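You operate a simulated robot arm through the tools that you are given. There is no shell and no other tool.

The job below is to be done with a simulated robot arm. You get a single attempt, and the scene is never put back.

JOB
Clamp the glue cartridge and screw the thin nozzle on.
Fine: stand it in the cartridge clamp, tighten the clamp screw, then run the nozzle home on the neck.

It is judged by the outcome, as a careful person would: the job done as asked, and still so three seconds after it is handed in. It fails if anything else is knocked over, pushed out of place, dropped, spilled or broken.

ROBOT AND FRAMES
A 6-joint arm with a three-finger gripper, fixed in place. Base frame: the origin is on the floor under the middle of its stand, x ahead of it, y to its left, z up; the work surface is at about z = 0.85. Units: m, degrees, N and s.
It reaches about 1.213 m from its shoulder. Its first joint turns from -166.0 to 166.0 degrees. Payload 4.89 kg.
Tool frame: the origin (TCP) lies between the finger pads and is the grasp point; the fingertips stand 0.03 m ahead of it; z points along the fingers, y is the line along which they close. The gripper opens to 0.164 m; its body begins 0.125 m behind the TCP.
Orientation is told as [roll, pitch, yaw] about the base's x, y, z axes, in that order, counted from this pose: with the fingers straight down and closing along the base's y, the tool's x points along the base's -x, its y along +y and its z along -z.

CONTROLS
- The arm moves only by the tool step_arm. Its argument "targets" is a list of rows, each a list of 7 numbers: the turn, a rotation vector about the tool's x, y, z in rad, then the shift along the tool's x, y, z in m, then the finger opening in m, from 0 to 0.164. In form: [[rx, ry, rz, x, y, z, gripper], ...]. A call has 1 to 20 rows; each row shifts and turns the commanded pose from where the row before left it, along the tool's axes as they then stand. A row lasts 0.2 s, in which the tool goes at most 0.05 m and 8.6 degrees; a call with a longer step from one row to the next is refused whole, and so is a gripper value outside its range. A pose out of reach is approached as far as the arm can. The call stops where the force on the tool passes 90 N (or 10 N more than at its start, if that is more) or the arm is blocked; 0.2 s more then pass. The fingers move at their own pace (about 0.108 m/s each) and stop on an object; they squeeze with about 37 N. The grip force told is the motor's: it shows also when the fingers shut on nothing. Time passes only in rows, and 0.2 s behind the last, so rows that do not move let the fingers close. The reply holds the time, the measured pose of the TCP, the force on the tool along the base axes, the opening and the grip force, in the units named above and with some noise, with the torque about the TCP (base axes, N m) and any sound that the robot's microphone picked up, and new pictures: "show" is both (left out), scene, wrist or none.
- Cameras (640 x 400 px; columns grow to the right, rows downward): "scene" is fixed at [0.2196, -0.6495, 1.4574]; the picture's right is [0.50, -0.87, 0.00], its down [-0.39, -0.23, -0.89] and it looks along [0.77, 0.45, -0.45] (base axes); focal length 356 px, centre (320, 200). "wrist" rides on the gripper at [0.076, -0.002, -0.152] in the tool frame; the picture's right is [0.02, 1.00, 0.00], its down [-0.88, 0.02, -0.47] and it looks along [-0.47, 0.01, 0.88] (tool axes); focal length 247 px, centre (320, 200). There is no depth. A picture from a camera that has moved, and an enlarged one, comes with that camera's place and axes in the base frame and with its lens.
- move_column(by): moves the trunk up (or, below 0, down) by that many m; the arm rides with it, the base frame stays. It gives what a move gives, with no picture.
- zoom(camera, box): a new picture of the part [left, top, right, bottom] of that camera's present view, enlarged. The clock stands still meanwhile.
- sign_off(): hands the job in; it is judged then, once.

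Nothing tells you positions but the pictures and the camera data. Unless the task says otherwise, let go and move clear before handing in.

The tools are called by a JSON object that holds its "api" and its "payload". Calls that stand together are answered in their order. step_arm: Moves the arm, as the interface text tells. Its arguments: {"type":"object","properties":{"targets":{"type":"array","items":{"type":"array","items":{"type":"number"}}},"show":{"type":"string","enum":["both","scene","wrist","none"]}},"required":["targets"]} The other tools are called the same way: move_column (by) moves the trunk up or down; zoom (camera, box) takes an enlarged picture of a part of a camera's view; sign_off () hands the job in.

At the start:

```text
time: 0.0
tcp_pos: [0.3727, -0.4067, 1.2657]
ee_rot: [0.0, 0.1, 0.1]
force: [0.4, 0.2, -0.1]
ft_torque: [0.01, 0.01, -0.01]
finger_gap: 0.164
finger_force: 0.2
trunk travel left (down, up): [-0.175, 0.215]
```

scene: 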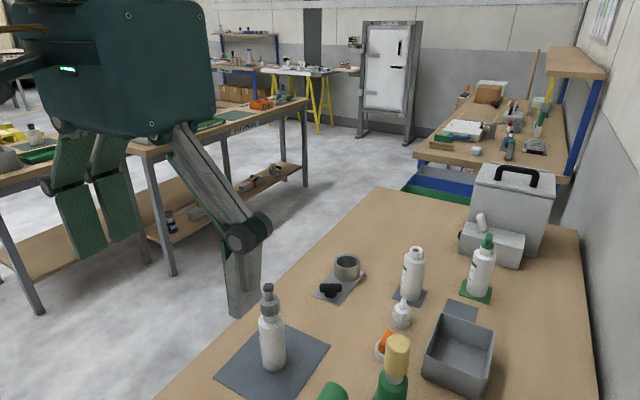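
wrist: 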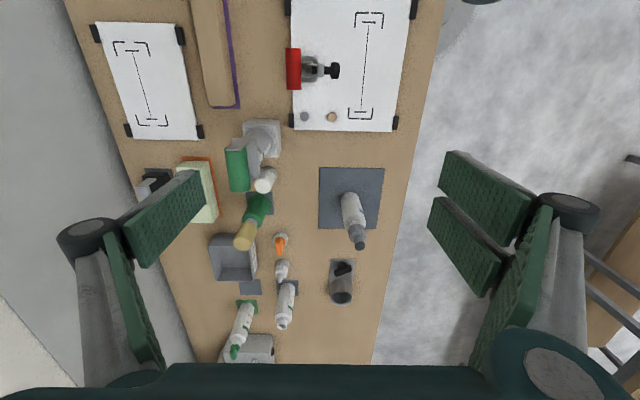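

I see a bench with several bottles, a small clamp with a round cup and a black screw, and some nozzles. I'll enlarge the pictures to tell which item is which before moving.

{"api": "zoom", "payload": {"camera": "scene", "box": [300, 220, 520, 358]}}

{"api": "zoom", "payload": {"camera": "scene", "box": [200, 230, 420, 400]}}

{"api": "zoom", "payload": {"camera": "wrist", "box": [190, 210, 390, 370]}}

{"api": "zoom", "payload": {"camera": "wrist", "box": [80, 0, 440, 225]}}

```text
2.90 times, centred on (410, 289) of scene
camera zoom: at [0.2196, -0.6495, 1.4574], right [0.5, -0.87, 0.0], down [-0.39, -0.23, -0.89], along [0.77, 0.45, -0.45], focal length 1032 px, centre (59, -58)
```

zoom: 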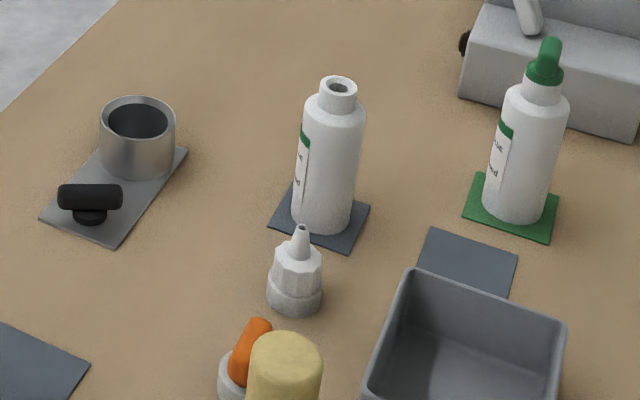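

```text
2.35 times, centred on (310, 315) of scene
camera zoom: at [0.2196, -0.6495, 1.4574], right [0.5, -0.87, 0.0], down [-0.39, -0.23, -0.89], along [0.77, 0.45, -0.45], focal length 838 px, centre (344, -71)
```

zoom: 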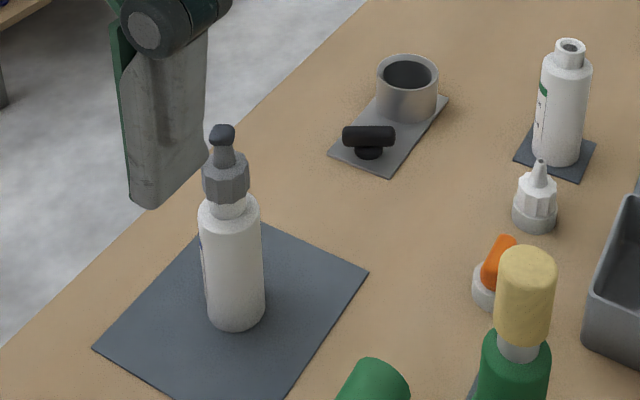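

```text
2.50 times, centred on (290, 290) of wrist
camera zoom: at [0.2959, -0.4086, 1.4184], right [-0.02, 1.0, 0.0], down [0.88, 0.02, 0.47], along [0.47, 0.01, -0.88], focal length 617 px, centre (395, -25)
```

zoom: 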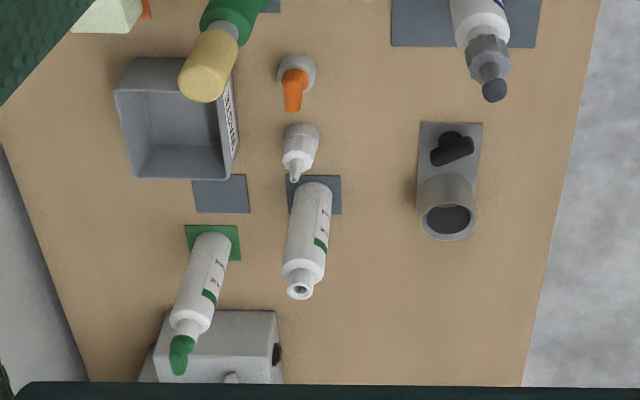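

```text
1.78 times, centred on (260, 112) of wrist
camera zoom: at [0.2959, -0.4086, 1.4184], right [-0.02, 1.0, 0.0], down [0.88, 0.02, 0.47], along [0.47, 0.01, -0.88], focal length 439 px, centre (427, 356)
```

zoom: 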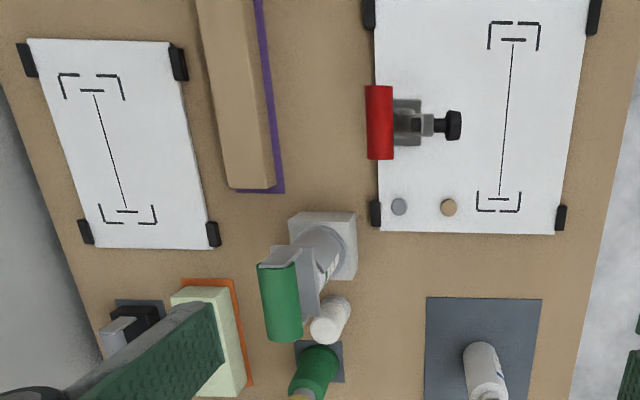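

The open-necked white cartridge appears to stand near (0.92, -0.50). The clamp, with its cup and T-screw, is near (0.87, -0.335), and the conical nozzle sits in a ring near (0.82, -0.51). I'll move forward at a safe height for a closer look.

{"api": "step_arm", "payload": {"targets": [[0, 0, 0, -0.04, -0.003, 0.006, 0.164], [0, 0, 0, -0.04, -0.003, 0.006, 0.164], [0, 0, 0, -0.04, -0.003, 0.006, 0.164], [0, 0, 0, -0.04, -0.003, 0.006, 0.164], [0, 0, 0, -0.04, -0.003, 0.006, 0.164], [0, 0, 0, -0.04, -0.003, 0.006, 0.164], [0, 0, 0, -0.04, -0.003, 0.006, 0.164]], "show": "both"}}

```text
time: 1.6
tcp_pos: [0.6523, -0.43, 1.2244]
ee_rot: [0.0, -0.1, 0.1]
force: [-2.4, 0.9, 0.9]
ft_torque: [-0.08, -0.24, -0.01]
finger_gap: 0.1638
finger_force: 0.0
trunk travel left (down, up): [-0.175, 0.215]
camera wrist: at [0.5758, -0.4309, 1.3764], right [-0.02, 1.0, 0.0], down [0.88, 0.02, 0.47], along [0.47, 0.01, -0.88], focal length 247 px, centre (320, 200)
```

scene: 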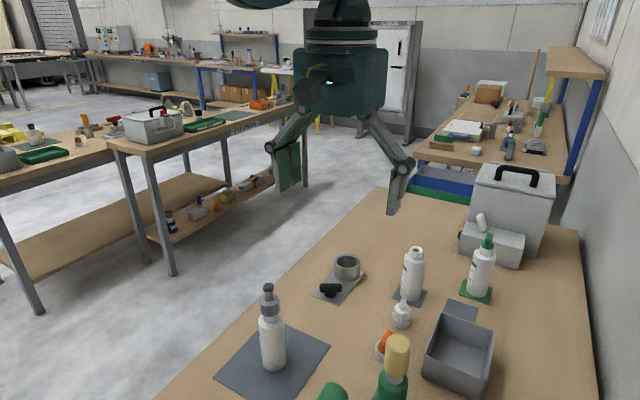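
wrist: 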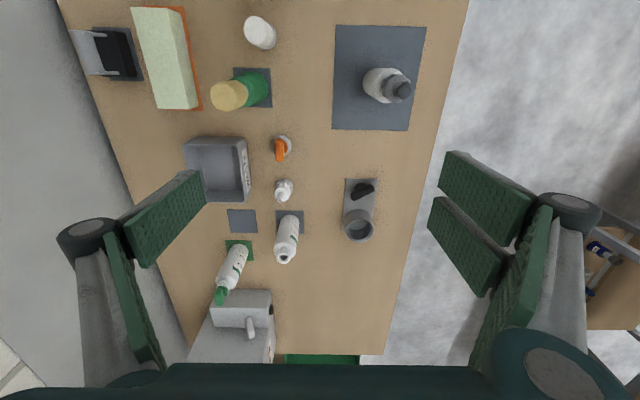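

{"api": "zoom", "payload": {"camera": "wrist", "box": [200, 120, 392, 300]}}

{"api": "zoom", "payload": {"camera": "wrist", "box": [330, 165, 394, 255]}}

{"api": "zoom", "payload": {"camera": "wrist", "box": [205, 125, 325, 305]}}

{"api": "zoom", "payload": {"camera": "scene", "box": [300, 235, 380, 310]}}

{"api": "zoom", "payload": {"camera": "scene", "box": [365, 235, 445, 360]}}

```text
2.22 times, centred on (296, 210) of wrist
camera zoom: at [0.5758, -0.4309, 1.3764], right [-0.02, 1.0, 0.0], down [0.88, 0.02, 0.47], along [0.47, 0.01, -0.88], focal length 549 px, centre (373, 178)
```

zoom: 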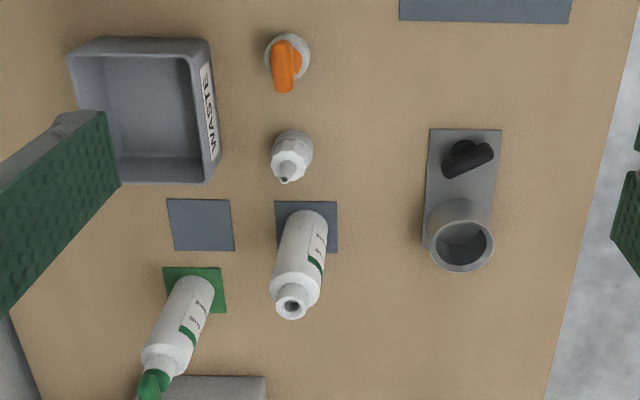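

```text
4.44 times, centred on (362, 210) of wrist
camera zoom: at [0.5758, -0.4309, 1.3764], right [-0.02, 1.0, 0.0], down [0.88, 0.02, 0.47], along [0.47, 0.01, -0.88], focal length 1098 px, centre (133, 156)
```

zoom: 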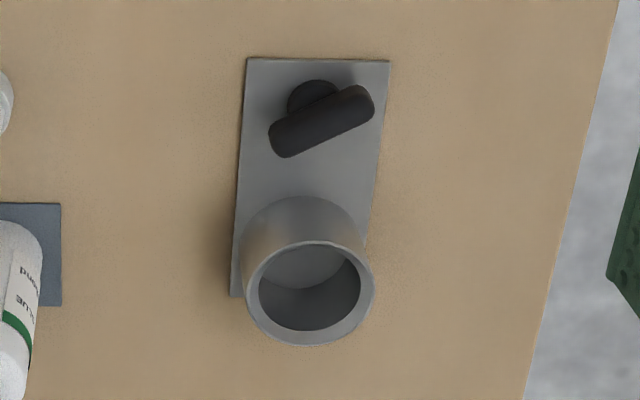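

```text
2.22 times, centred on (265, 215) of wrist
camera zoom: at [0.5758, -0.4309, 1.3764], right [-0.02, 1.0, 0.0], down [0.88, 0.02, 0.47], along [0.47, 0.01, -0.88], focal length 549 px, centre (442, 167)
```

zoom: 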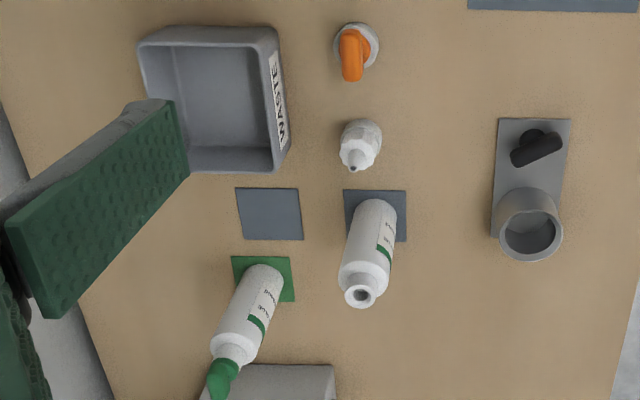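

```text
5.33 times, centred on (340, 272) of scene
camera zoom: at [0.2196, -0.6495, 1.4574], right [0.5, -0.87, 0.0], down [-0.39, -0.23, -0.89], along [0.77, 0.45, -0.45], focal length 1900 px, centre (213, -187)
```

zoom: 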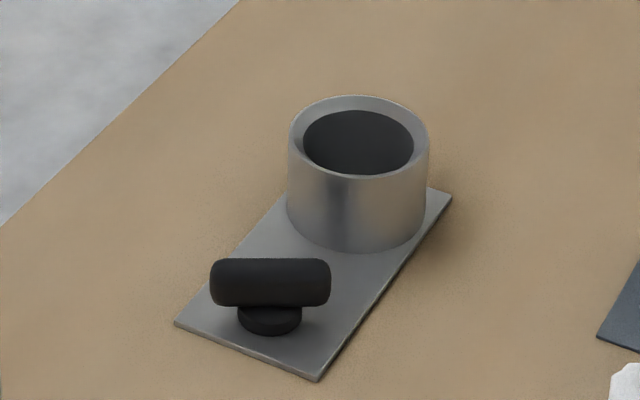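

```text
3.20 times, centred on (405, 298) of scene
camera zoom: at [0.2196, -0.6495, 1.4574], right [0.5, -0.87, 0.0], down [-0.39, -0.23, -0.89], along [0.77, 0.45, -0.45], focal length 1140 px, centre (48, -112)
```

zoom: 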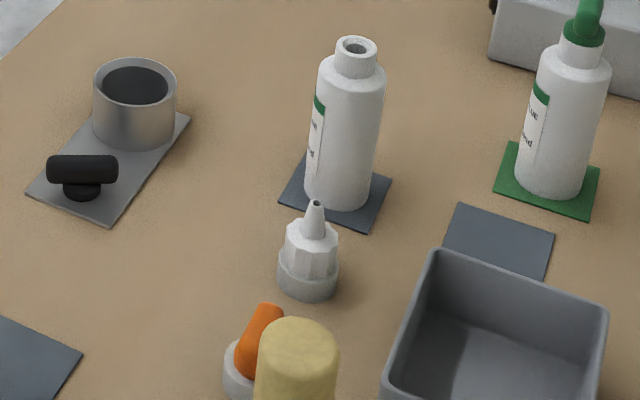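

{"api": "zoom", "payload": {"camera": "wrist", "box": [265, 205, 305, 270]}}

{"api": "zoom", "payload": {"camera": "wrist", "box": [205, 240, 255, 310]}}

{"api": "zoom", "payload": {"camera": "wrist", "box": [262, 130, 302, 205]}}

{"api": "zoom", "payload": {"camera": "scene", "box": [390, 235, 430, 310]}}

{"api": "zoom", "payload": {"camera": "scene", "box": [370, 285, 420, 370]}}

```text
6.15 times, centred on (285, 238) of wrist
camera zoom: at [0.5758, -0.4309, 1.3764], right [-0.02, 1.0, 0.0], down [0.88, 0.02, 0.47], along [0.47, 0.01, -0.88], focal length 1520 px, centre (535, -31)
```

zoom: 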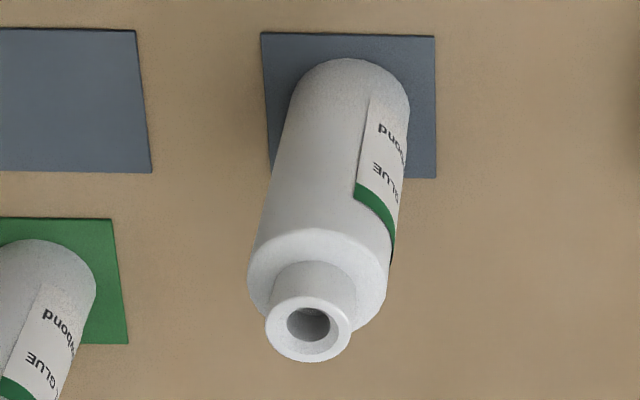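

```text
5.71 times, centred on (230, 275) of wrist
camera zoom: at [0.5758, -0.4309, 1.3764], right [-0.02, 1.0, 0.0], down [0.88, 0.02, 0.47], along [0.47, 0.01, -0.88], focal length 1411 px, centre (834, -229)
```

zoom: 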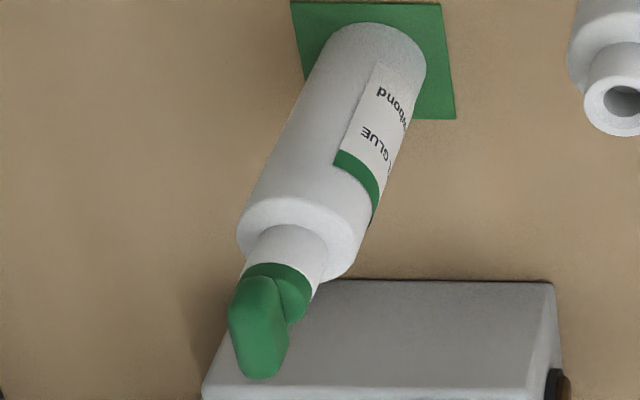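

```text
5.33 times, centred on (282, 168) of wrist
camera zoom: at [0.5758, -0.4309, 1.3764], right [-0.02, 1.0, 0.0], down [0.88, 0.02, 0.47], along [0.47, 0.01, -0.88], focal length 1317 px, centre (523, 373)
```

zoom: 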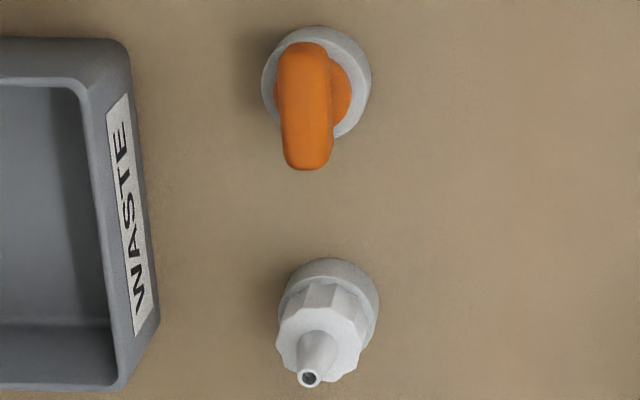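

```text
5.33 times, centred on (410, 272) of scene
camera zoom: at [0.2196, -0.6495, 1.4574], right [0.5, -0.87, 0.0], down [-0.39, -0.23, -0.89], along [0.77, 0.45, -0.45], focal length 1900 px, centre (-160, -187)
```

zoom: 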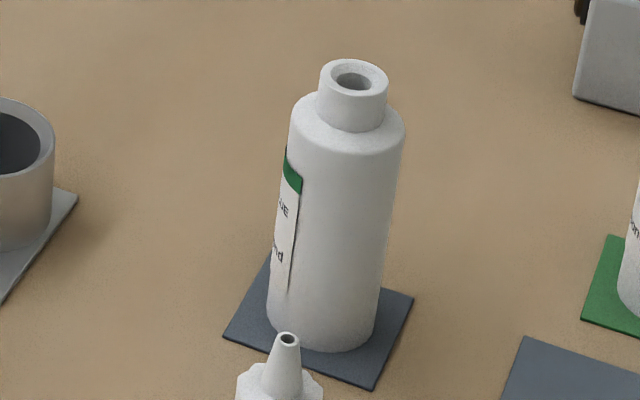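

```text
4.71 times, centred on (395, 328) of scene
camera zoom: at [0.2196, -0.6495, 1.4574], right [0.5, -0.87, 0.0], down [-0.39, -0.23, -0.89], along [0.77, 0.45, -0.45], focal length 1676 px, centre (-33, -400)
```

zoom: 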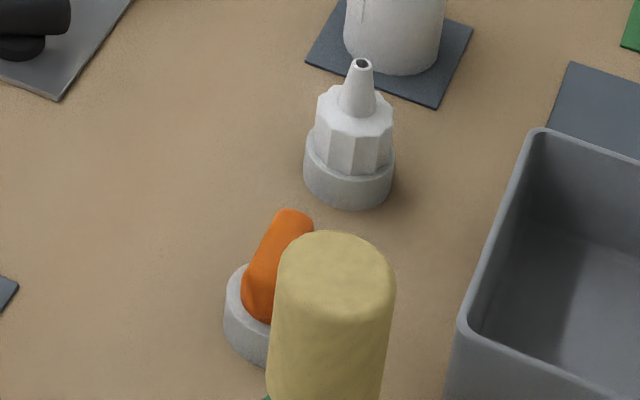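

{"api": "zoom", "payload": {"camera": "scene", "box": [250, 0, 430, 225]}}

{"api": "zoom", "payload": {"camera": "wrist", "box": [180, 100, 320, 215]}}

```text
1.78 times, centred on (340, 112) of scene
camera zoom: at [0.2196, -0.6495, 1.4574], right [0.5, -0.87, 0.0], down [-0.39, -0.23, -0.89], along [0.77, 0.45, -0.45], focal length 633 px, centre (284, 356)
```

zoom: 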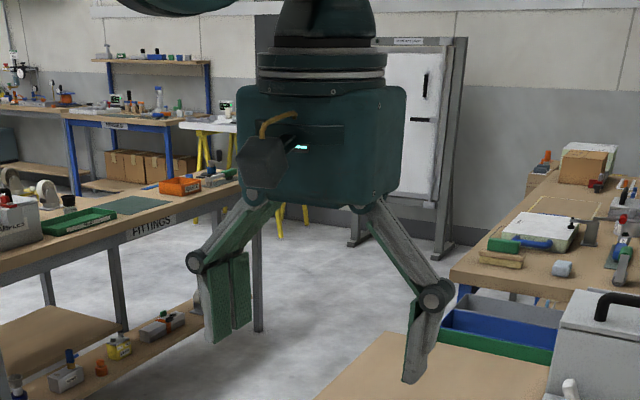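

```text
3.48 times, centred on (250, 158) of wrist
camera zoom: at [0.5758, -0.4309, 1.3764], right [-0.02, 1.0, 0.0], down [0.88, 0.02, 0.47], along [0.47, 0.01, -0.88], focal length 859 px, centre (564, 348)
```

zoom: 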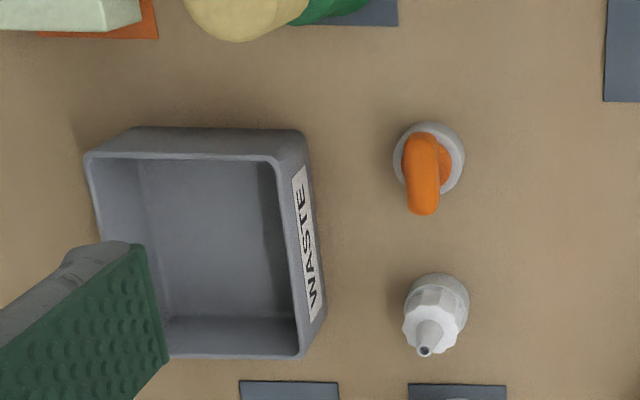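

I've found the pieces: cartridge at about (0.922, -0.499), clamp cup at (0.907, -0.332), T-screw at (0.822, -0.331) and thin nozzle at (0.82, -0.51). I'm moving above the cartridge with the fingers partly closed.

{"api": "step_arm", "payload": {"targets": [[0, 0, 0, -0.0337, -0.0086, 0.0155, 0.11], [0, 0, 0, -0.0337, -0.0086, 0.0155, 0.11], [0, 0, 0, -0.0337, -0.0086, 0.0155, 0.11], [0, 0, 0, -0.0337, -0.0086, 0.0155, 0.11], [0, 0, 0, -0.0337, -0.0086, 0.0155, 0.11], [0, 0, 0, -0.0337, -0.0086, 0.0155, 0.11], [0, 0, 0, -0.0337, -0.0086, 0.0155, 0.11], [0, 0, 0, -0.0337, -0.0086, 0.0155, 0.11], [0, 0, 0, 0, 0, 0, 0.11]], "show": "both"}}

```text
time: 3.6
tcp_pos: [0.923, -0.4978, 1.0988]
ee_rot: [0.0, 0.0, 0.0]
force: [1.1, -0.5, -0.4]
ft_torque: [0.07, 0.08, 0.03]
finger_gap: 0.1099
finger_force: 0.0
trunk travel left (down, up): [-0.175, 0.215]
camera wrist: at [0.8457, -0.499, 1.2505], right [-0.02, 1.0, 0.0], down [0.88, 0.02, 0.47], along [0.47, 0.01, -0.88], focal length 247 px, centre (320, 200)
```

scene: 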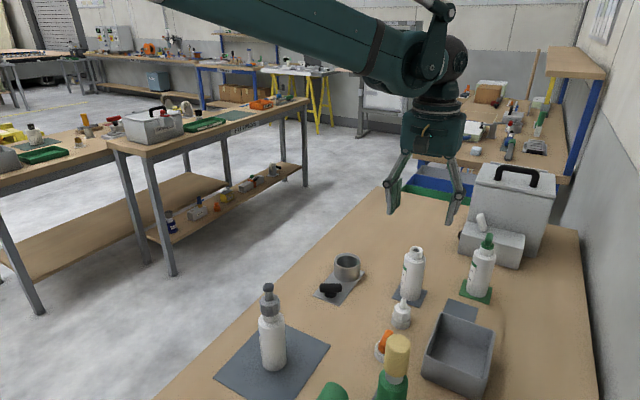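
wrist: 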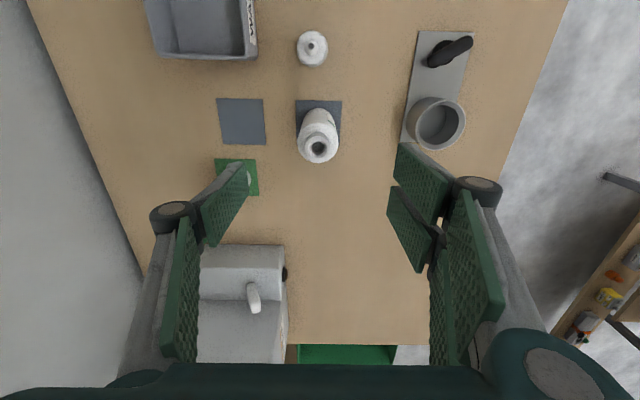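

{"api": "zoom", "payload": {"camera": "wrist", "box": [270, 80, 370, 180]}}

{"api": "zoom", "payload": {"camera": "wrist", "box": [390, 20, 490, 160]}}

{"api": "zoom", "payload": {"camera": "wrist", "box": [140, 140, 480, 300]}}

```text
4.00 times, centred on (320, 130) of wrist
camera zoom: at [0.8457, -0.499, 1.2505], right [-0.02, 1.0, 0.0], down [0.88, 0.02, 0.47], along [0.47, 0.01, -0.88], focal length 988 px, centre (320, 480)
```

zoom: 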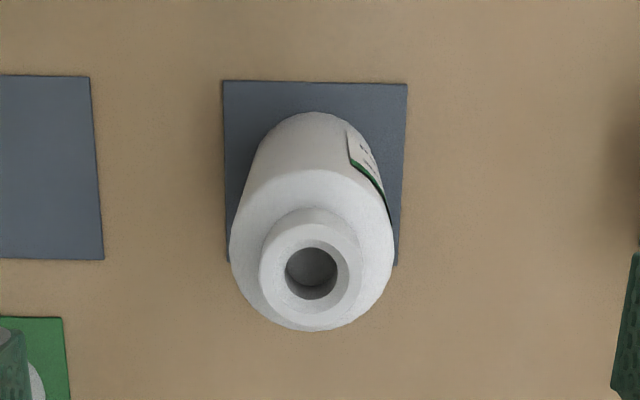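

```text
2.86 times, centred on (440, 90) of wrist
camera zoom: at [0.8457, -0.499, 1.2505], right [-0.02, 1.0, 0.0], down [0.88, 0.02, 0.47], along [0.47, 0.01, -0.88], focal length 706 px, centre (-23, 514)
```

zoom: 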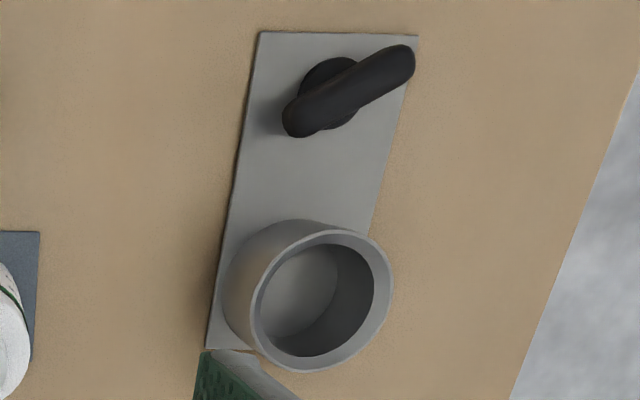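

```text
1.88 times, centred on (310, 220) of wrist
camera zoom: at [0.8457, -0.499, 1.2505], right [-0.02, 1.0, 0.0], down [0.88, 0.02, 0.47], along [0.47, 0.01, -0.88], focal length 465 px, centre (339, 162)
```

zoom: 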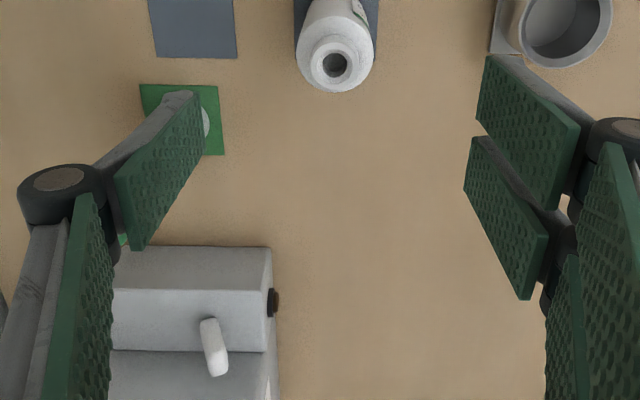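

The cartridge lies almost exactly under the tool axis, at (0.923, -0.500). I'm descending around it with the fingers open, to grip well above where the cup rim will be.

{"api": "step_arm", "payload": {"targets": [[0, 0, 0, 0, -0.002, 0.03, 0.11], [0, 0, 0, 0, 0, 0.03, 0.11], [0, 0, 0, 0, 0, 0.03, 0.11], [0, 0, 0, 0, 0, 0.03, 0.11], [0, 0, 0, 0, 0, 0.027, 0.11], [0, 0, 0, 0, 0, 0, 0.11]], "show": "both"}}

```text
time: 5.0
tcp_pos: [0.9215, -0.499, 0.953]
ee_rot: [0.0, 0.0, -0.1]
force: [0.7, 0.0, 0.4]
ft_torque: [-0.01, 0.0, 0.0]
finger_gap: 0.11
finger_force: 0.1
trunk travel left (down, up): [-0.175, 0.215]
camera wrist: at [0.8451, -0.5017, 1.1049], right [-0.02, 1.0, 0.0], down [0.88, 0.02, 0.47], along [0.47, 0.01, -0.88], focal length 247 px, centre (320, 200)
```

scene: 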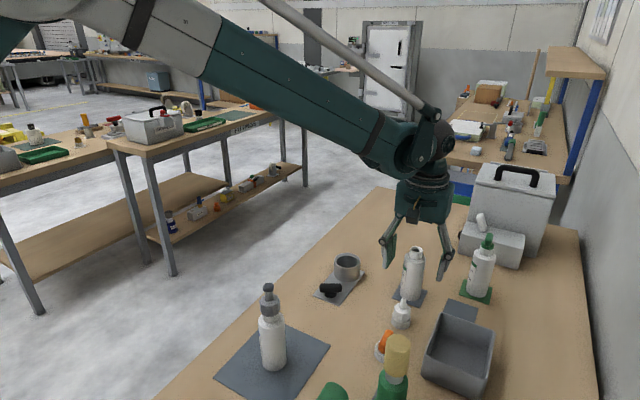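
wrist: 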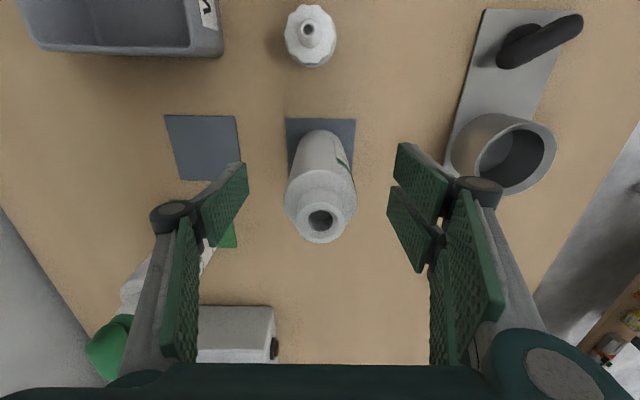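

{"api": "step_arm", "payload": {"targets": [[0, 0, 0, 0, 0, 0.007, 0.11], [0, 0, 0, 0, 0, 0, 0.08], [0, 0, 0, 0, 0, 0, 0.05], [0, 0, 0, 0, 0, 0, 0.03], [0, 0, 0, 0, 0, 0, 0.03], [0, 0, 0, 0, 0, 0, 0.03]], "show": "both"}}

```text
time: 6.4
tcp_pos: [0.923, -0.5004, 0.9455]
ee_rot: [0.1, 0.0, 0.0]
force: [-1.4, 0.4, -0.2]
ft_torque: [0.03, 0.12, 0.04]
finger_gap: 0.0476
finger_force: 37.3
trunk travel left (down, up): [-0.175, 0.215]
camera wrist: at [0.8455, -0.5014, 1.0983], right [-0.02, 1.0, 0.0], down [0.88, 0.02, 0.47], along [0.47, 0.01, -0.88], focal length 247 px, centre (320, 200)
```

scene: 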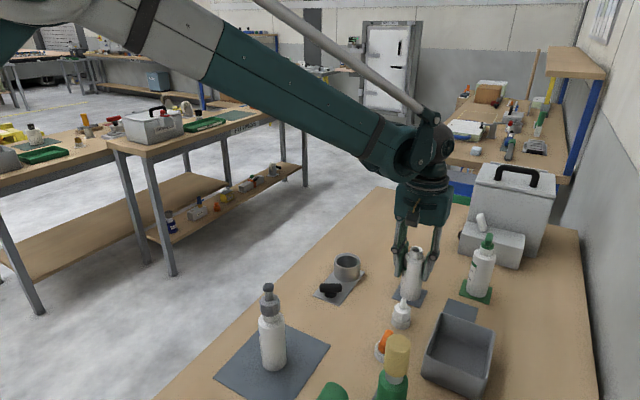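
wrist: 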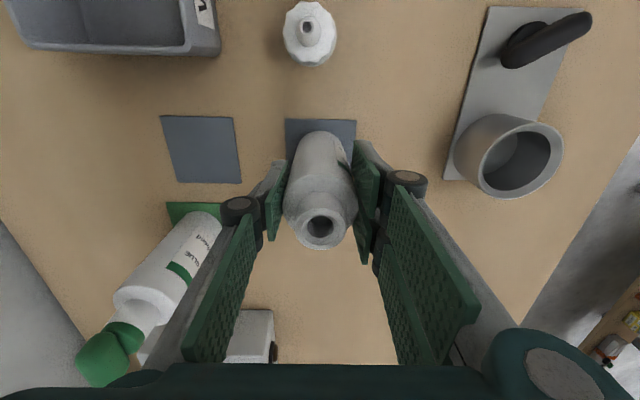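

The cartridge is firmly held, with a gap of 0.0476. Before lifting I'll measure the cup from here.

{"api": "zoom", "payload": {"camera": "wrist", "box": [430, 0, 600, 210]}}

{"api": "step_arm", "payload": {"targets": [[0, 0, 0, 0, 0, -0.02, 0.03], [0, 0, 0, 0, 0, -0.03, 0.03], [0, 0, 0, 0, 0, -0.03, 0.03], [0, 0, 0, 0, 0, -0.02, 0.03], [0, 0, 0, 0, 0, 0, 0.03]], "show": "both"}}

```text
1.90 times, centred on (515, 105) of wrist
camera zoom: at [0.8455, -0.5014, 1.0983], right [-0.02, 1.0, 0.0], down [0.88, 0.02, 0.47], along [0.47, 0.01, -0.88], focal length 470 px, centre (-51, 381)
```

zoom: 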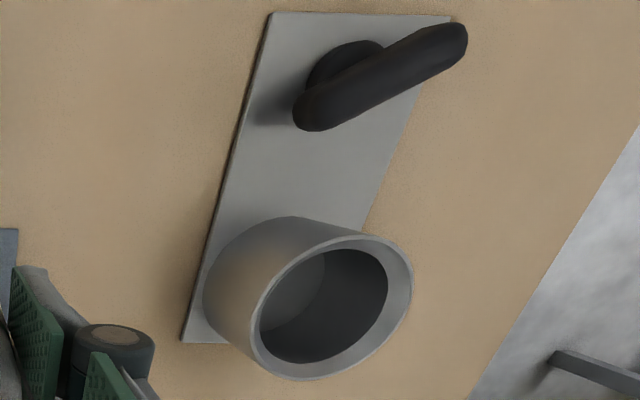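

```text
time: 7.6
tcp_pos: [0.9206, -0.5012, 1.0464]
ee_rot: [0.1, 0.0, -0.1]
force: [-1.1, 0.6, -2.9]
ft_torque: [-0.03, -0.06, -0.02]
finger_gap: 0.0479
finger_force: 36.6
trunk travel left (down, up): [-0.175, 0.215]
camera wrist: at [0.8444, -0.5018, 1.1991], right [-0.02, 1.0, 0.0], down [0.88, 0.02, 0.47], along [0.47, 0.01, -0.88], focal length 247 px, centre (320, 200)
```

scene: 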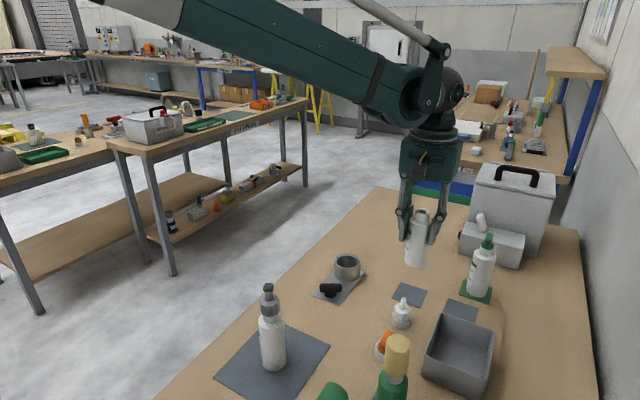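
wrist: 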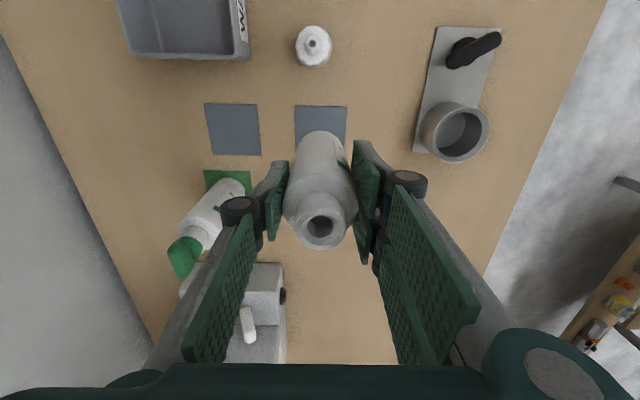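

Lifted cleanly. I'm moving sideways over the clamp cup and staying high.

{"api": "step_arm", "payload": {"targets": [[0, 0, 0, 0.0026, 0.034, 0, 0.03], [0, 0, 0, 0.0026, 0.034, 0, 0.03], [0, 0, 0, 0.0026, 0.034, 0, 0.03], [0, 0, 0, 0.0026, 0.034, 0, 0.03], [0, 0, 0, 0.0026, 0.033, 0, 0.03], [0, 0, 0, 0, 0, 0, 0.03]], "show": "both"}}

```text
time: 9.0
tcp_pos: [0.9097, -0.3297, 1.0459]
ee_rot: [0.0, 0.0, -0.1]
force: [-0.3, 0.5, -2.0]
ft_torque: [-0.06, 0.01, 0.0]
finger_gap: 0.0478
finger_force: 37.0
trunk travel left (down, up): [-0.175, 0.215]
camera wrist: at [0.8324, -0.3305, 1.1988], right [-0.02, 1.0, 0.0], down [0.88, 0.02, 0.47], along [0.47, 0.01, -0.88], focal length 247 px, centre (320, 200)
```

scene: 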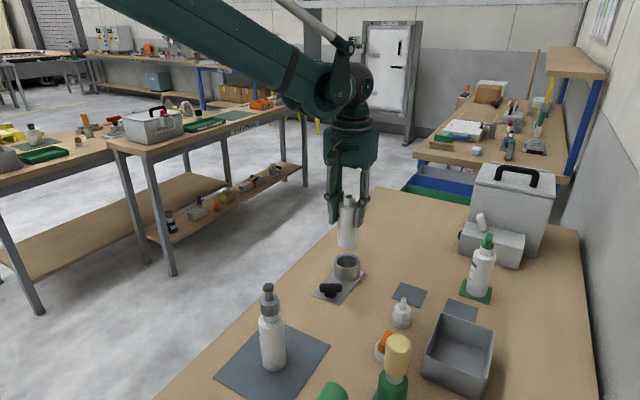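
wrist: 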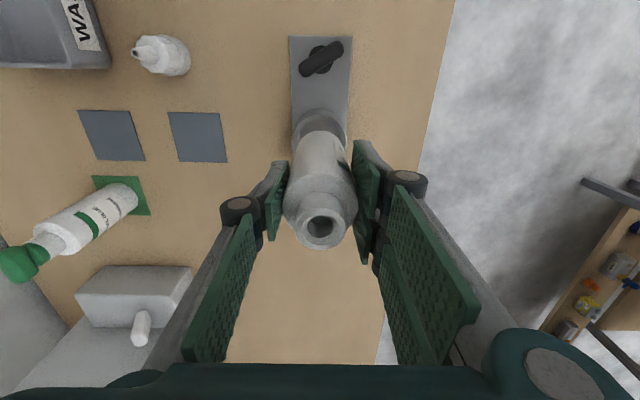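

{"api": "zoom", "payload": {"camera": "wrist", "box": [270, 30, 370, 165]}}

{"api": "zoom", "payload": {"camera": "scene", "box": [310, 180, 390, 305]}}

```text
2.96 times, centred on (320, 98) of wrist
camera zoom: at [0.8324, -0.3305, 1.1988], right [-0.02, 1.0, 0.0], down [0.88, 0.02, 0.47], along [0.47, 0.01, -0.88], focal length 732 px, centre (320, 504)
```

zoom: 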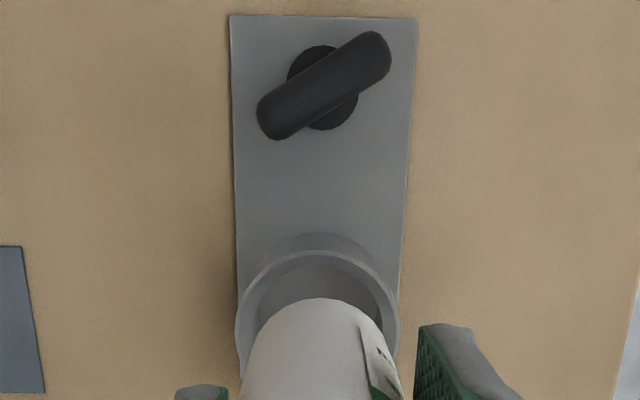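

```text
3.20 times, centred on (350, 242) of scene
camera zoom: at [0.2196, -0.6495, 1.4574], right [0.5, -0.87, 0.0], down [-0.39, -0.23, -0.89], along [0.77, 0.45, -0.45], focal length 1140 px, centre (224, 64)
```

zoom: 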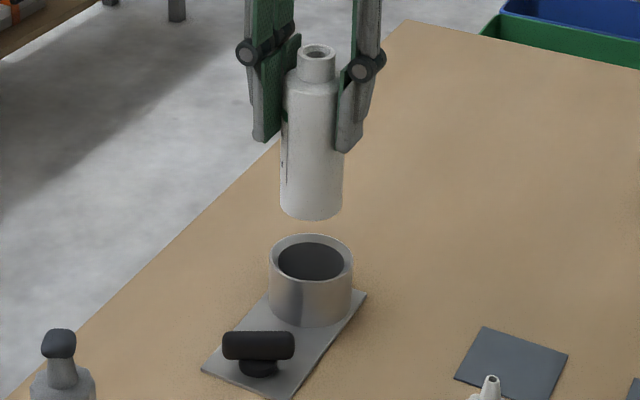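

{"api": "zoom", "payload": {"camera": "scene", "box": [325, 200, 370, 285]}}

{"api": "zoom", "payload": {"camera": "wrist", "box": [285, 105, 360, 160]}}

```text
4.71 times, centred on (348, 242) of scene
camera zoom: at [0.2196, -0.6495, 1.4574], right [0.5, -0.87, 0.0], down [-0.39, -0.23, -0.89], along [0.77, 0.45, -0.45], focal length 1676 px, centre (191, 0)
```

zoom: 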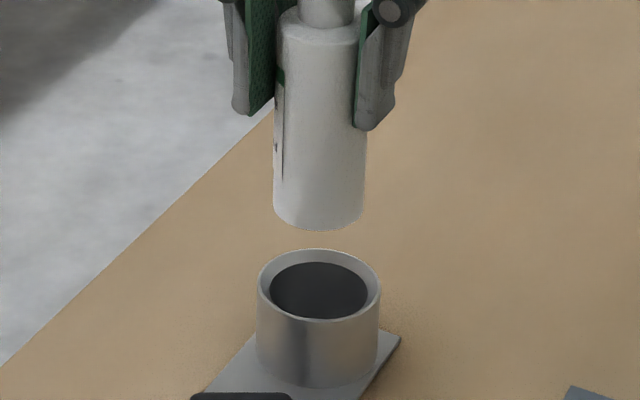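

```text
7.27 times, centred on (322, 132) of wrist
camera zoom: at [0.8324, -0.3305, 1.1988], right [-0.02, 1.0, 0.0], down [0.88, 0.02, 0.47], along [0.47, 0.01, -0.88], focal length 1796 px, centre (302, 691)
```

zoom: 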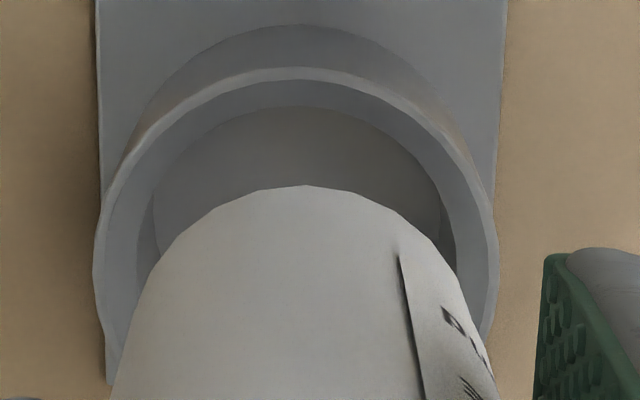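

Both cameras agree that the cartridge needs about +1.8 mm in x and -1.2 mm in y to centre on the cup. I'll correct that, drop to just above the rim and check again.

{"api": "step_arm", "payload": {"targets": [[0, 0, 0, -0.0018, -0.0012, 0, 0.03], [0, 0, 0, 0, 0, 0.02, 0.03], [0, 0, 0, 0, 0, 0.022, 0.03], [0, 0, 0, 0, 0, 0, 0.03]], "show": "both"}}

{"api": "zoom", "payload": {"camera": "scene", "box": [325, 200, 370, 285]}}

{"api": "zoom", "payload": {"camera": "wrist", "box": [285, 105, 360, 160]}}

```text
time: 10.0
tcp_pos: [0.9119, -0.3314, 1.0041]
ee_rot: [0.0, 0.0, -0.1]
force: [0.0, -0.4, -3.8]
ft_torque: [0.03, 0.04, 0.0]
finger_gap: 0.0474
finger_force: 36.7
trunk travel left (down, up): [-0.175, 0.215]
camera wrist: at [0.8351, -0.332, 1.156], right [-0.02, 1.0, 0.0], down [0.88, 0.02, 0.47], along [0.47, 0.01, -0.88], focal length 247 px, centre (320, 200)
```

scene: 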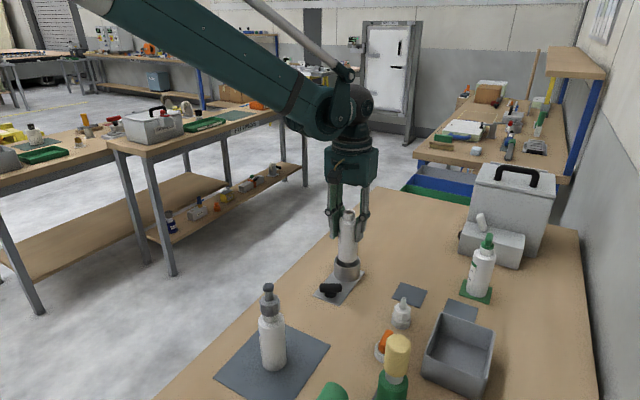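
wrist: 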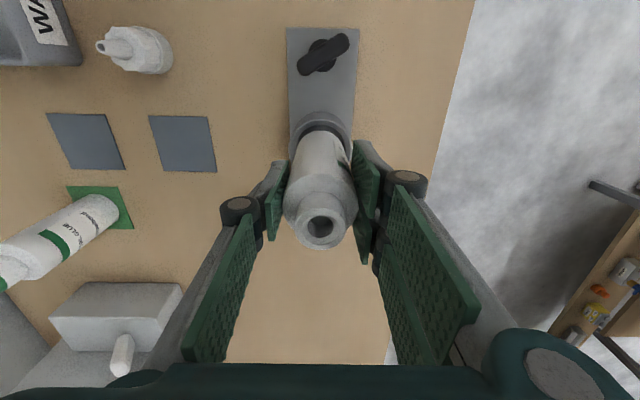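

```text
4.71 times, centred on (348, 242) of scene
camera zoom: at [0.2196, -0.6495, 1.4574], right [0.5, -0.87, 0.0], down [-0.39, -0.23, -0.89], along [0.77, 0.45, -0.45], focal length 1676 px, centre (191, 0)
```

zoom: 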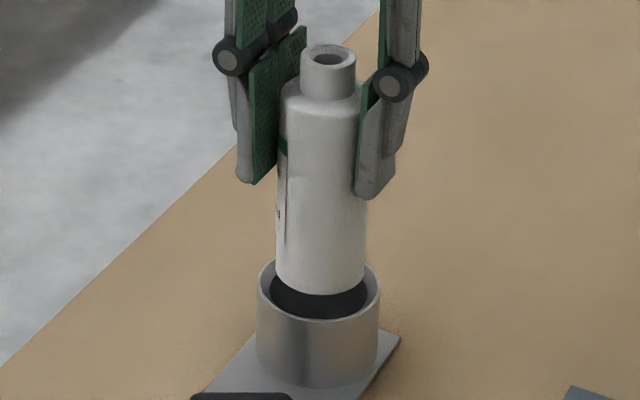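

```text
7.27 times, centred on (322, 132) of wrist
camera zoom: at [0.8351, -0.332, 1.156], right [-0.02, 1.0, 0.0], down [0.88, 0.02, 0.47], along [0.47, 0.01, -0.88], focal length 1796 px, centre (302, 691)
```

zoom: 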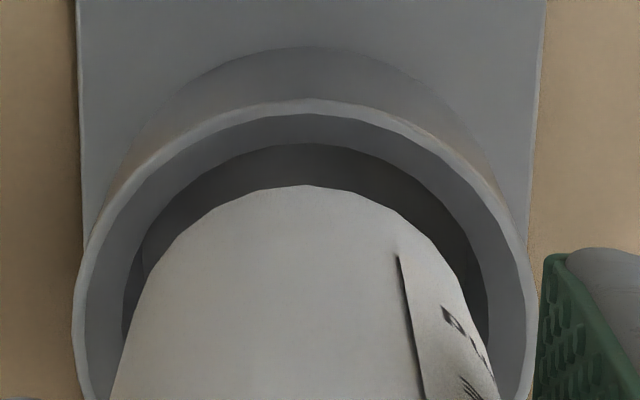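

Alignment now looks good, within about 1 mm in both views. I'm lowering the cartridge gently into the cup.

{"api": "step_arm", "payload": {"targets": [[0, 0, 0, 0.0006, 0, 0.008, 0.03], [0, 0, 0, 0, 0, 0.008, 0.03], [0, 0, 0, 0, 0, 0.008, 0.03], [0, 0, 0, 0, 0, 0.008, 0.03], [0, 0, 0, 0, 0, 0, 0.03]], "show": "scene"}}

{"api": "zoom", "payload": {"camera": "scene", "box": [325, 200, 370, 285]}}

```text
time: 11.2
tcp_pos: [0.9121, -0.3306, 0.9729]
ee_rot: [0.1, 0.0, 0.0]
force: [0.8, 0.7, -3.2]
ft_torque: [0.02, 0.02, -0.02]
finger_gap: 0.0476
finger_force: 37.2
trunk travel left (down, up): [-0.175, 0.215]
```

scene: 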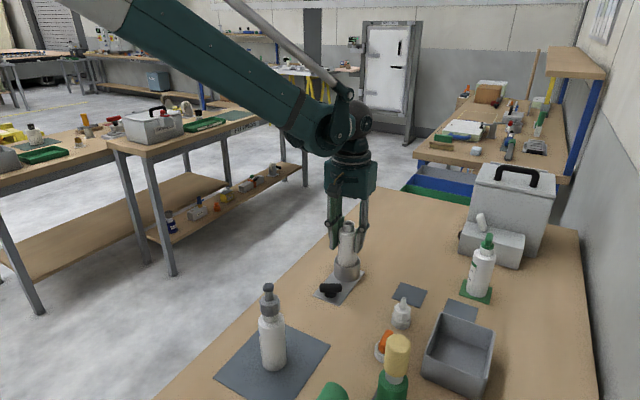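

```text
4.71 times, centred on (348, 242) of scene
camera zoom: at [0.2196, -0.6495, 1.4574], right [0.5, -0.87, 0.0], down [-0.39, -0.23, -0.89], along [0.77, 0.45, -0.45], focal length 1676 px, centre (191, 0)
```

zoom: 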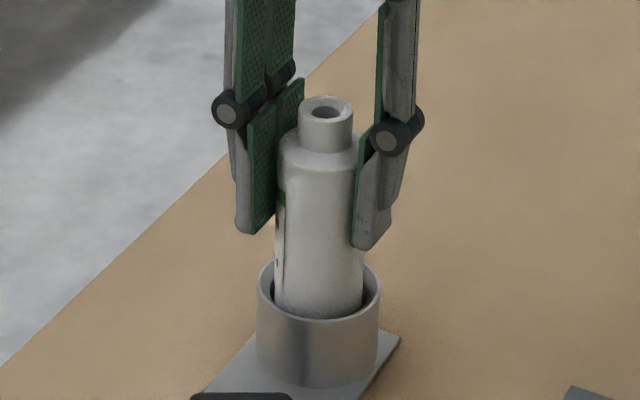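

{"api": "step_arm", "payload": {"targets": [[0, 0, 0, 0, 0, 0.008, 0.03], [0, 0, 0, 0, 0, 0.007, 0.03], [0, 0, 0, 0, 0, 0.003, 0.03], [0, 0, 0, 0, 0, 0, 0.03]], "show": "none"}}

{"api": "step_arm", "payload": {"targets": [[0, 0, 0, 0, 0, 0.002, 0.03], [0, 0, 0, 0, 0, 0, 0.03]], "show": "scene"}}

{"api": "zoom", "payload": {"camera": "scene", "box": [325, 200, 370, 285]}}

```text
time: 12.2
tcp_pos: [0.9113, -0.3313, 0.9549]
ee_rot: [0.0, 0.0, 0.0]
force: [0.6, -0.2, -3.0]
ft_torque: [-0.02, 0.03, 0.02]
finger_gap: 0.0476
finger_force: 37.8
trunk travel left (down, up): [-0.175, 0.215]
```

```text
time: 12.8
tcp_pos: [0.9098, -0.3313, 0.9522]
ee_rot: [-0.1, 0.0, 0.0]
force: [-0.3, -0.4, -3.2]
ft_torque: [-0.02, -0.03, 0.02]
finger_gap: 0.0477
finger_force: 36.7
trunk travel left (down, up): [-0.175, 0.215]
```

scene: 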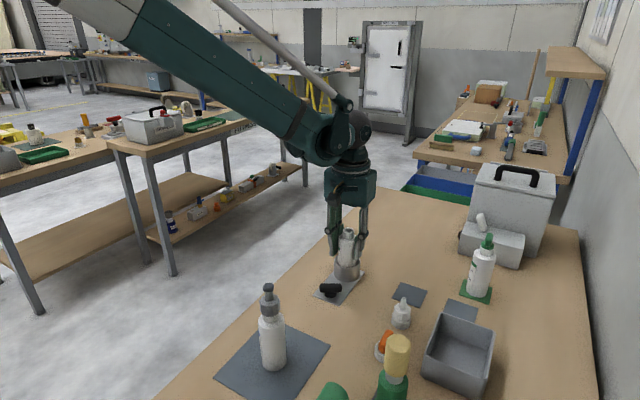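

```text
4.71 times, centred on (348, 242) of scene
camera zoom: at [0.2196, -0.6495, 1.4574], right [0.5, -0.87, 0.0], down [-0.39, -0.23, -0.89], along [0.77, 0.45, -0.45], focal length 1676 px, centre (191, 0)
```

zoom: 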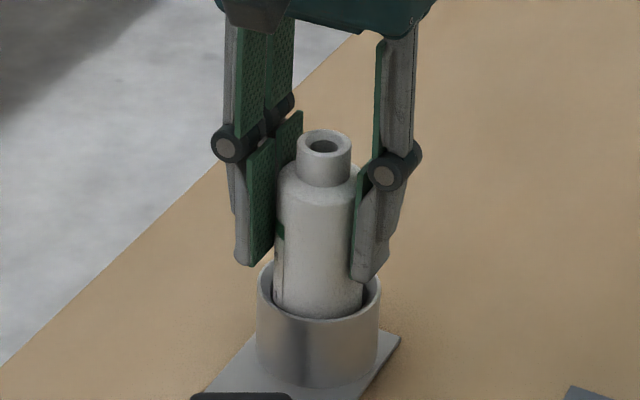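

The cartridge is still hanging, with force around -3 N, so it's close to the floor. I'm going down in millimetre steps until it takes the weight.

{"api": "step_arm", "payload": {"targets": [[0, 0, 0, 0, 0, 0.0012, 0.03], [0, 0, 0, 0, 0, 0, 0.03]], "show": "none"}}

{"api": "step_arm", "payload": {"targets": [[0, 0, 0, 0, 0, 0.0012, 0.03], [0, 0, 0, 0, 0, 0, 0.03]], "show": "none"}}

{"api": "step_arm", "payload": {"targets": [[0, 0, 0, 0, 0, 0.0012, 0.03], [0, 0, 0, 0, 0, 0, 0.03]], "show": "none"}}

```text
time: 13.4
tcp_pos: [0.91, -0.3317, 0.9508]
ee_rot: [-0.1, 0.1, 0.0]
force: [0.2, -0.1, -3.3]
ft_torque: [-0.02, 0.01, 0.0]
finger_gap: 0.0475
finger_force: 36.8
trunk travel left (down, up): [-0.175, 0.215]
```

```text
time: 14.0
tcp_pos: [0.911, -0.3318, 0.949]
ee_rot: [0.0, 0.0, 0.0]
force: [-0.4, -0.1, -2.7]
ft_torque: [-0.01, 0.01, -0.01]
finger_gap: 0.0475
finger_force: 37.3
trunk travel left (down, up): [-0.175, 0.215]
```

```text
time: 14.6
tcp_pos: [0.9114, -0.3313, 0.9488]
ee_rot: [0.0, -0.1, 0.0]
force: [0.2, 1.0, -2.3]
ft_torque: [-0.01, 0.02, 0.0]
finger_gap: 0.0476
finger_force: 36.9
trunk travel left (down, up): [-0.175, 0.215]
```

{"api": "step_arm", "payload": {"targets": [[0, 0, 0, 0, 0, 0.001, 0.03], [0, 0, 0, 0, 0, 0, 0.03]], "show": "none"}}

{"api": "step_arm", "payload": {"targets": [[0, 0, 0, 0, 0, 0.001, 0.03], [0, 0, 0, 0, 0, 0, 0.03]], "show": "none"}}

{"api": "step_arm", "payload": {"targets": [[0, 0, 0, 0, 0, 0.001, 0.03], [0, 0, 0, 0, 0, 0, 0.03]], "show": "none"}}

```text
time: 15.2
tcp_pos: [0.91, -0.3318, 0.9484]
ee_rot: [0.0, 0.0, 0.0]
force: [1.2, -0.4, 8.9]
ft_torque: [0.24, -0.02, -0.04]
finger_gap: 0.0478
finger_force: 37.7
trunk travel left (down, up): [-0.175, 0.215]
```

```text
time: 15.8
tcp_pos: [0.9115, -0.3305, 0.9469]
ee_rot: [0.0, -0.1, 0.0]
force: [11.5, -5.9, 34.3]
ft_torque: [-0.2, -0.63, -0.08]
finger_gap: 0.0477
finger_force: 36.7
trunk travel left (down, up): [-0.175, 0.215]
```

```text
time: 16.4
tcp_pos: [0.9102, -0.3316, 0.9455]
ee_rot: [0.0, -0.1, 0.0]
force: [9.2, -8.5, 34.2]
ft_torque: [-0.33, -0.34, -0.03]
finger_gap: 0.0475
finger_force: 36.8
trunk travel left (down, up): [-0.175, 0.215]
```

The cartridge has reached the floor of the cup (contact at about 0.948). I'll relieve the pressing force, check, then open.

{"api": "step_arm", "payload": {"targets": [[0, 0, 0, 0, 0, -0.0012, 0.03], [0, 0, 0, 0, 0, 0, 0.03]], "show": "both"}}

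{"api": "zoom", "payload": {"camera": "scene", "box": [325, 200, 370, 285]}}

{"api": "zoom", "payload": {"camera": "wrist", "box": [260, 20, 390, 265]}}

```text
time: 17.0
tcp_pos: [0.9109, -0.3299, 0.9458]
ee_rot: [0.0, 0.1, 0.0]
force: [0.5, -3.6, 9.7]
ft_torque: [-0.16, 0.14, 0.02]
finger_gap: 0.0476
finger_force: 37.0
trunk travel left (down, up): [-0.175, 0.215]
camera wrist: at [0.8329, -0.3322, 1.0986], right [-0.02, 1.0, 0.0], down [0.88, 0.02, 0.47], along [0.47, 0.01, -0.88], focal length 247 px, centre (320, 200)
```

scene: 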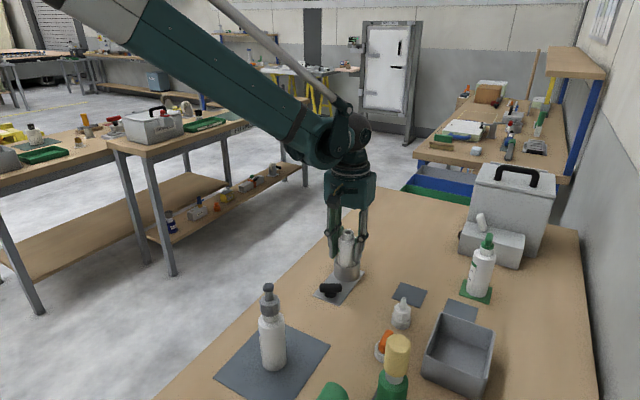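
wrist: 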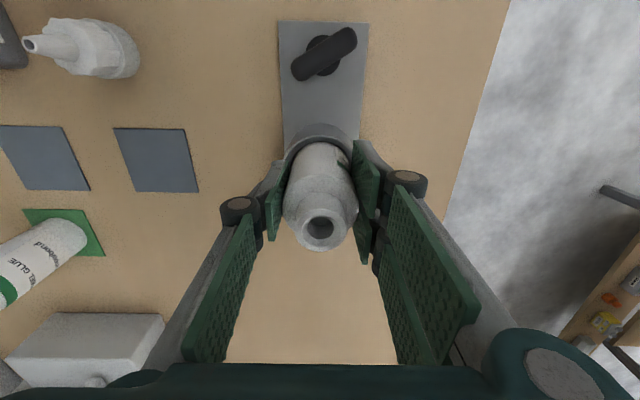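

```text
4.71 times, centred on (348, 242) of scene
camera zoom: at [0.2196, -0.6495, 1.4574], right [0.5, -0.87, 0.0], down [-0.39, -0.23, -0.89], along [0.77, 0.45, -0.45], focal length 1676 px, centre (191, 0)
```

zoom: 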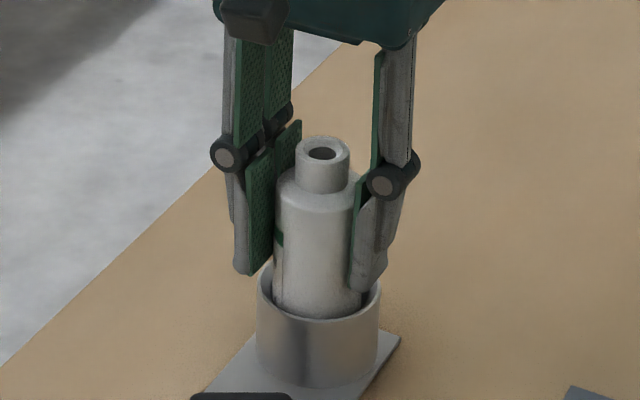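

```text
1.63 times, centred on (325, 142) of wrist
camera zoom: at [0.8329, -0.3322, 1.0986], right [-0.02, 1.0, 0.0], down [0.88, 0.02, 0.47], along [0.47, 0.01, -0.88], focal length 403 px, centre (312, 294)
```

zoom: 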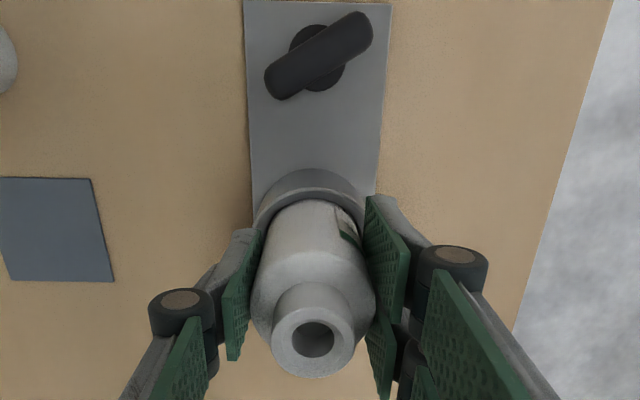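

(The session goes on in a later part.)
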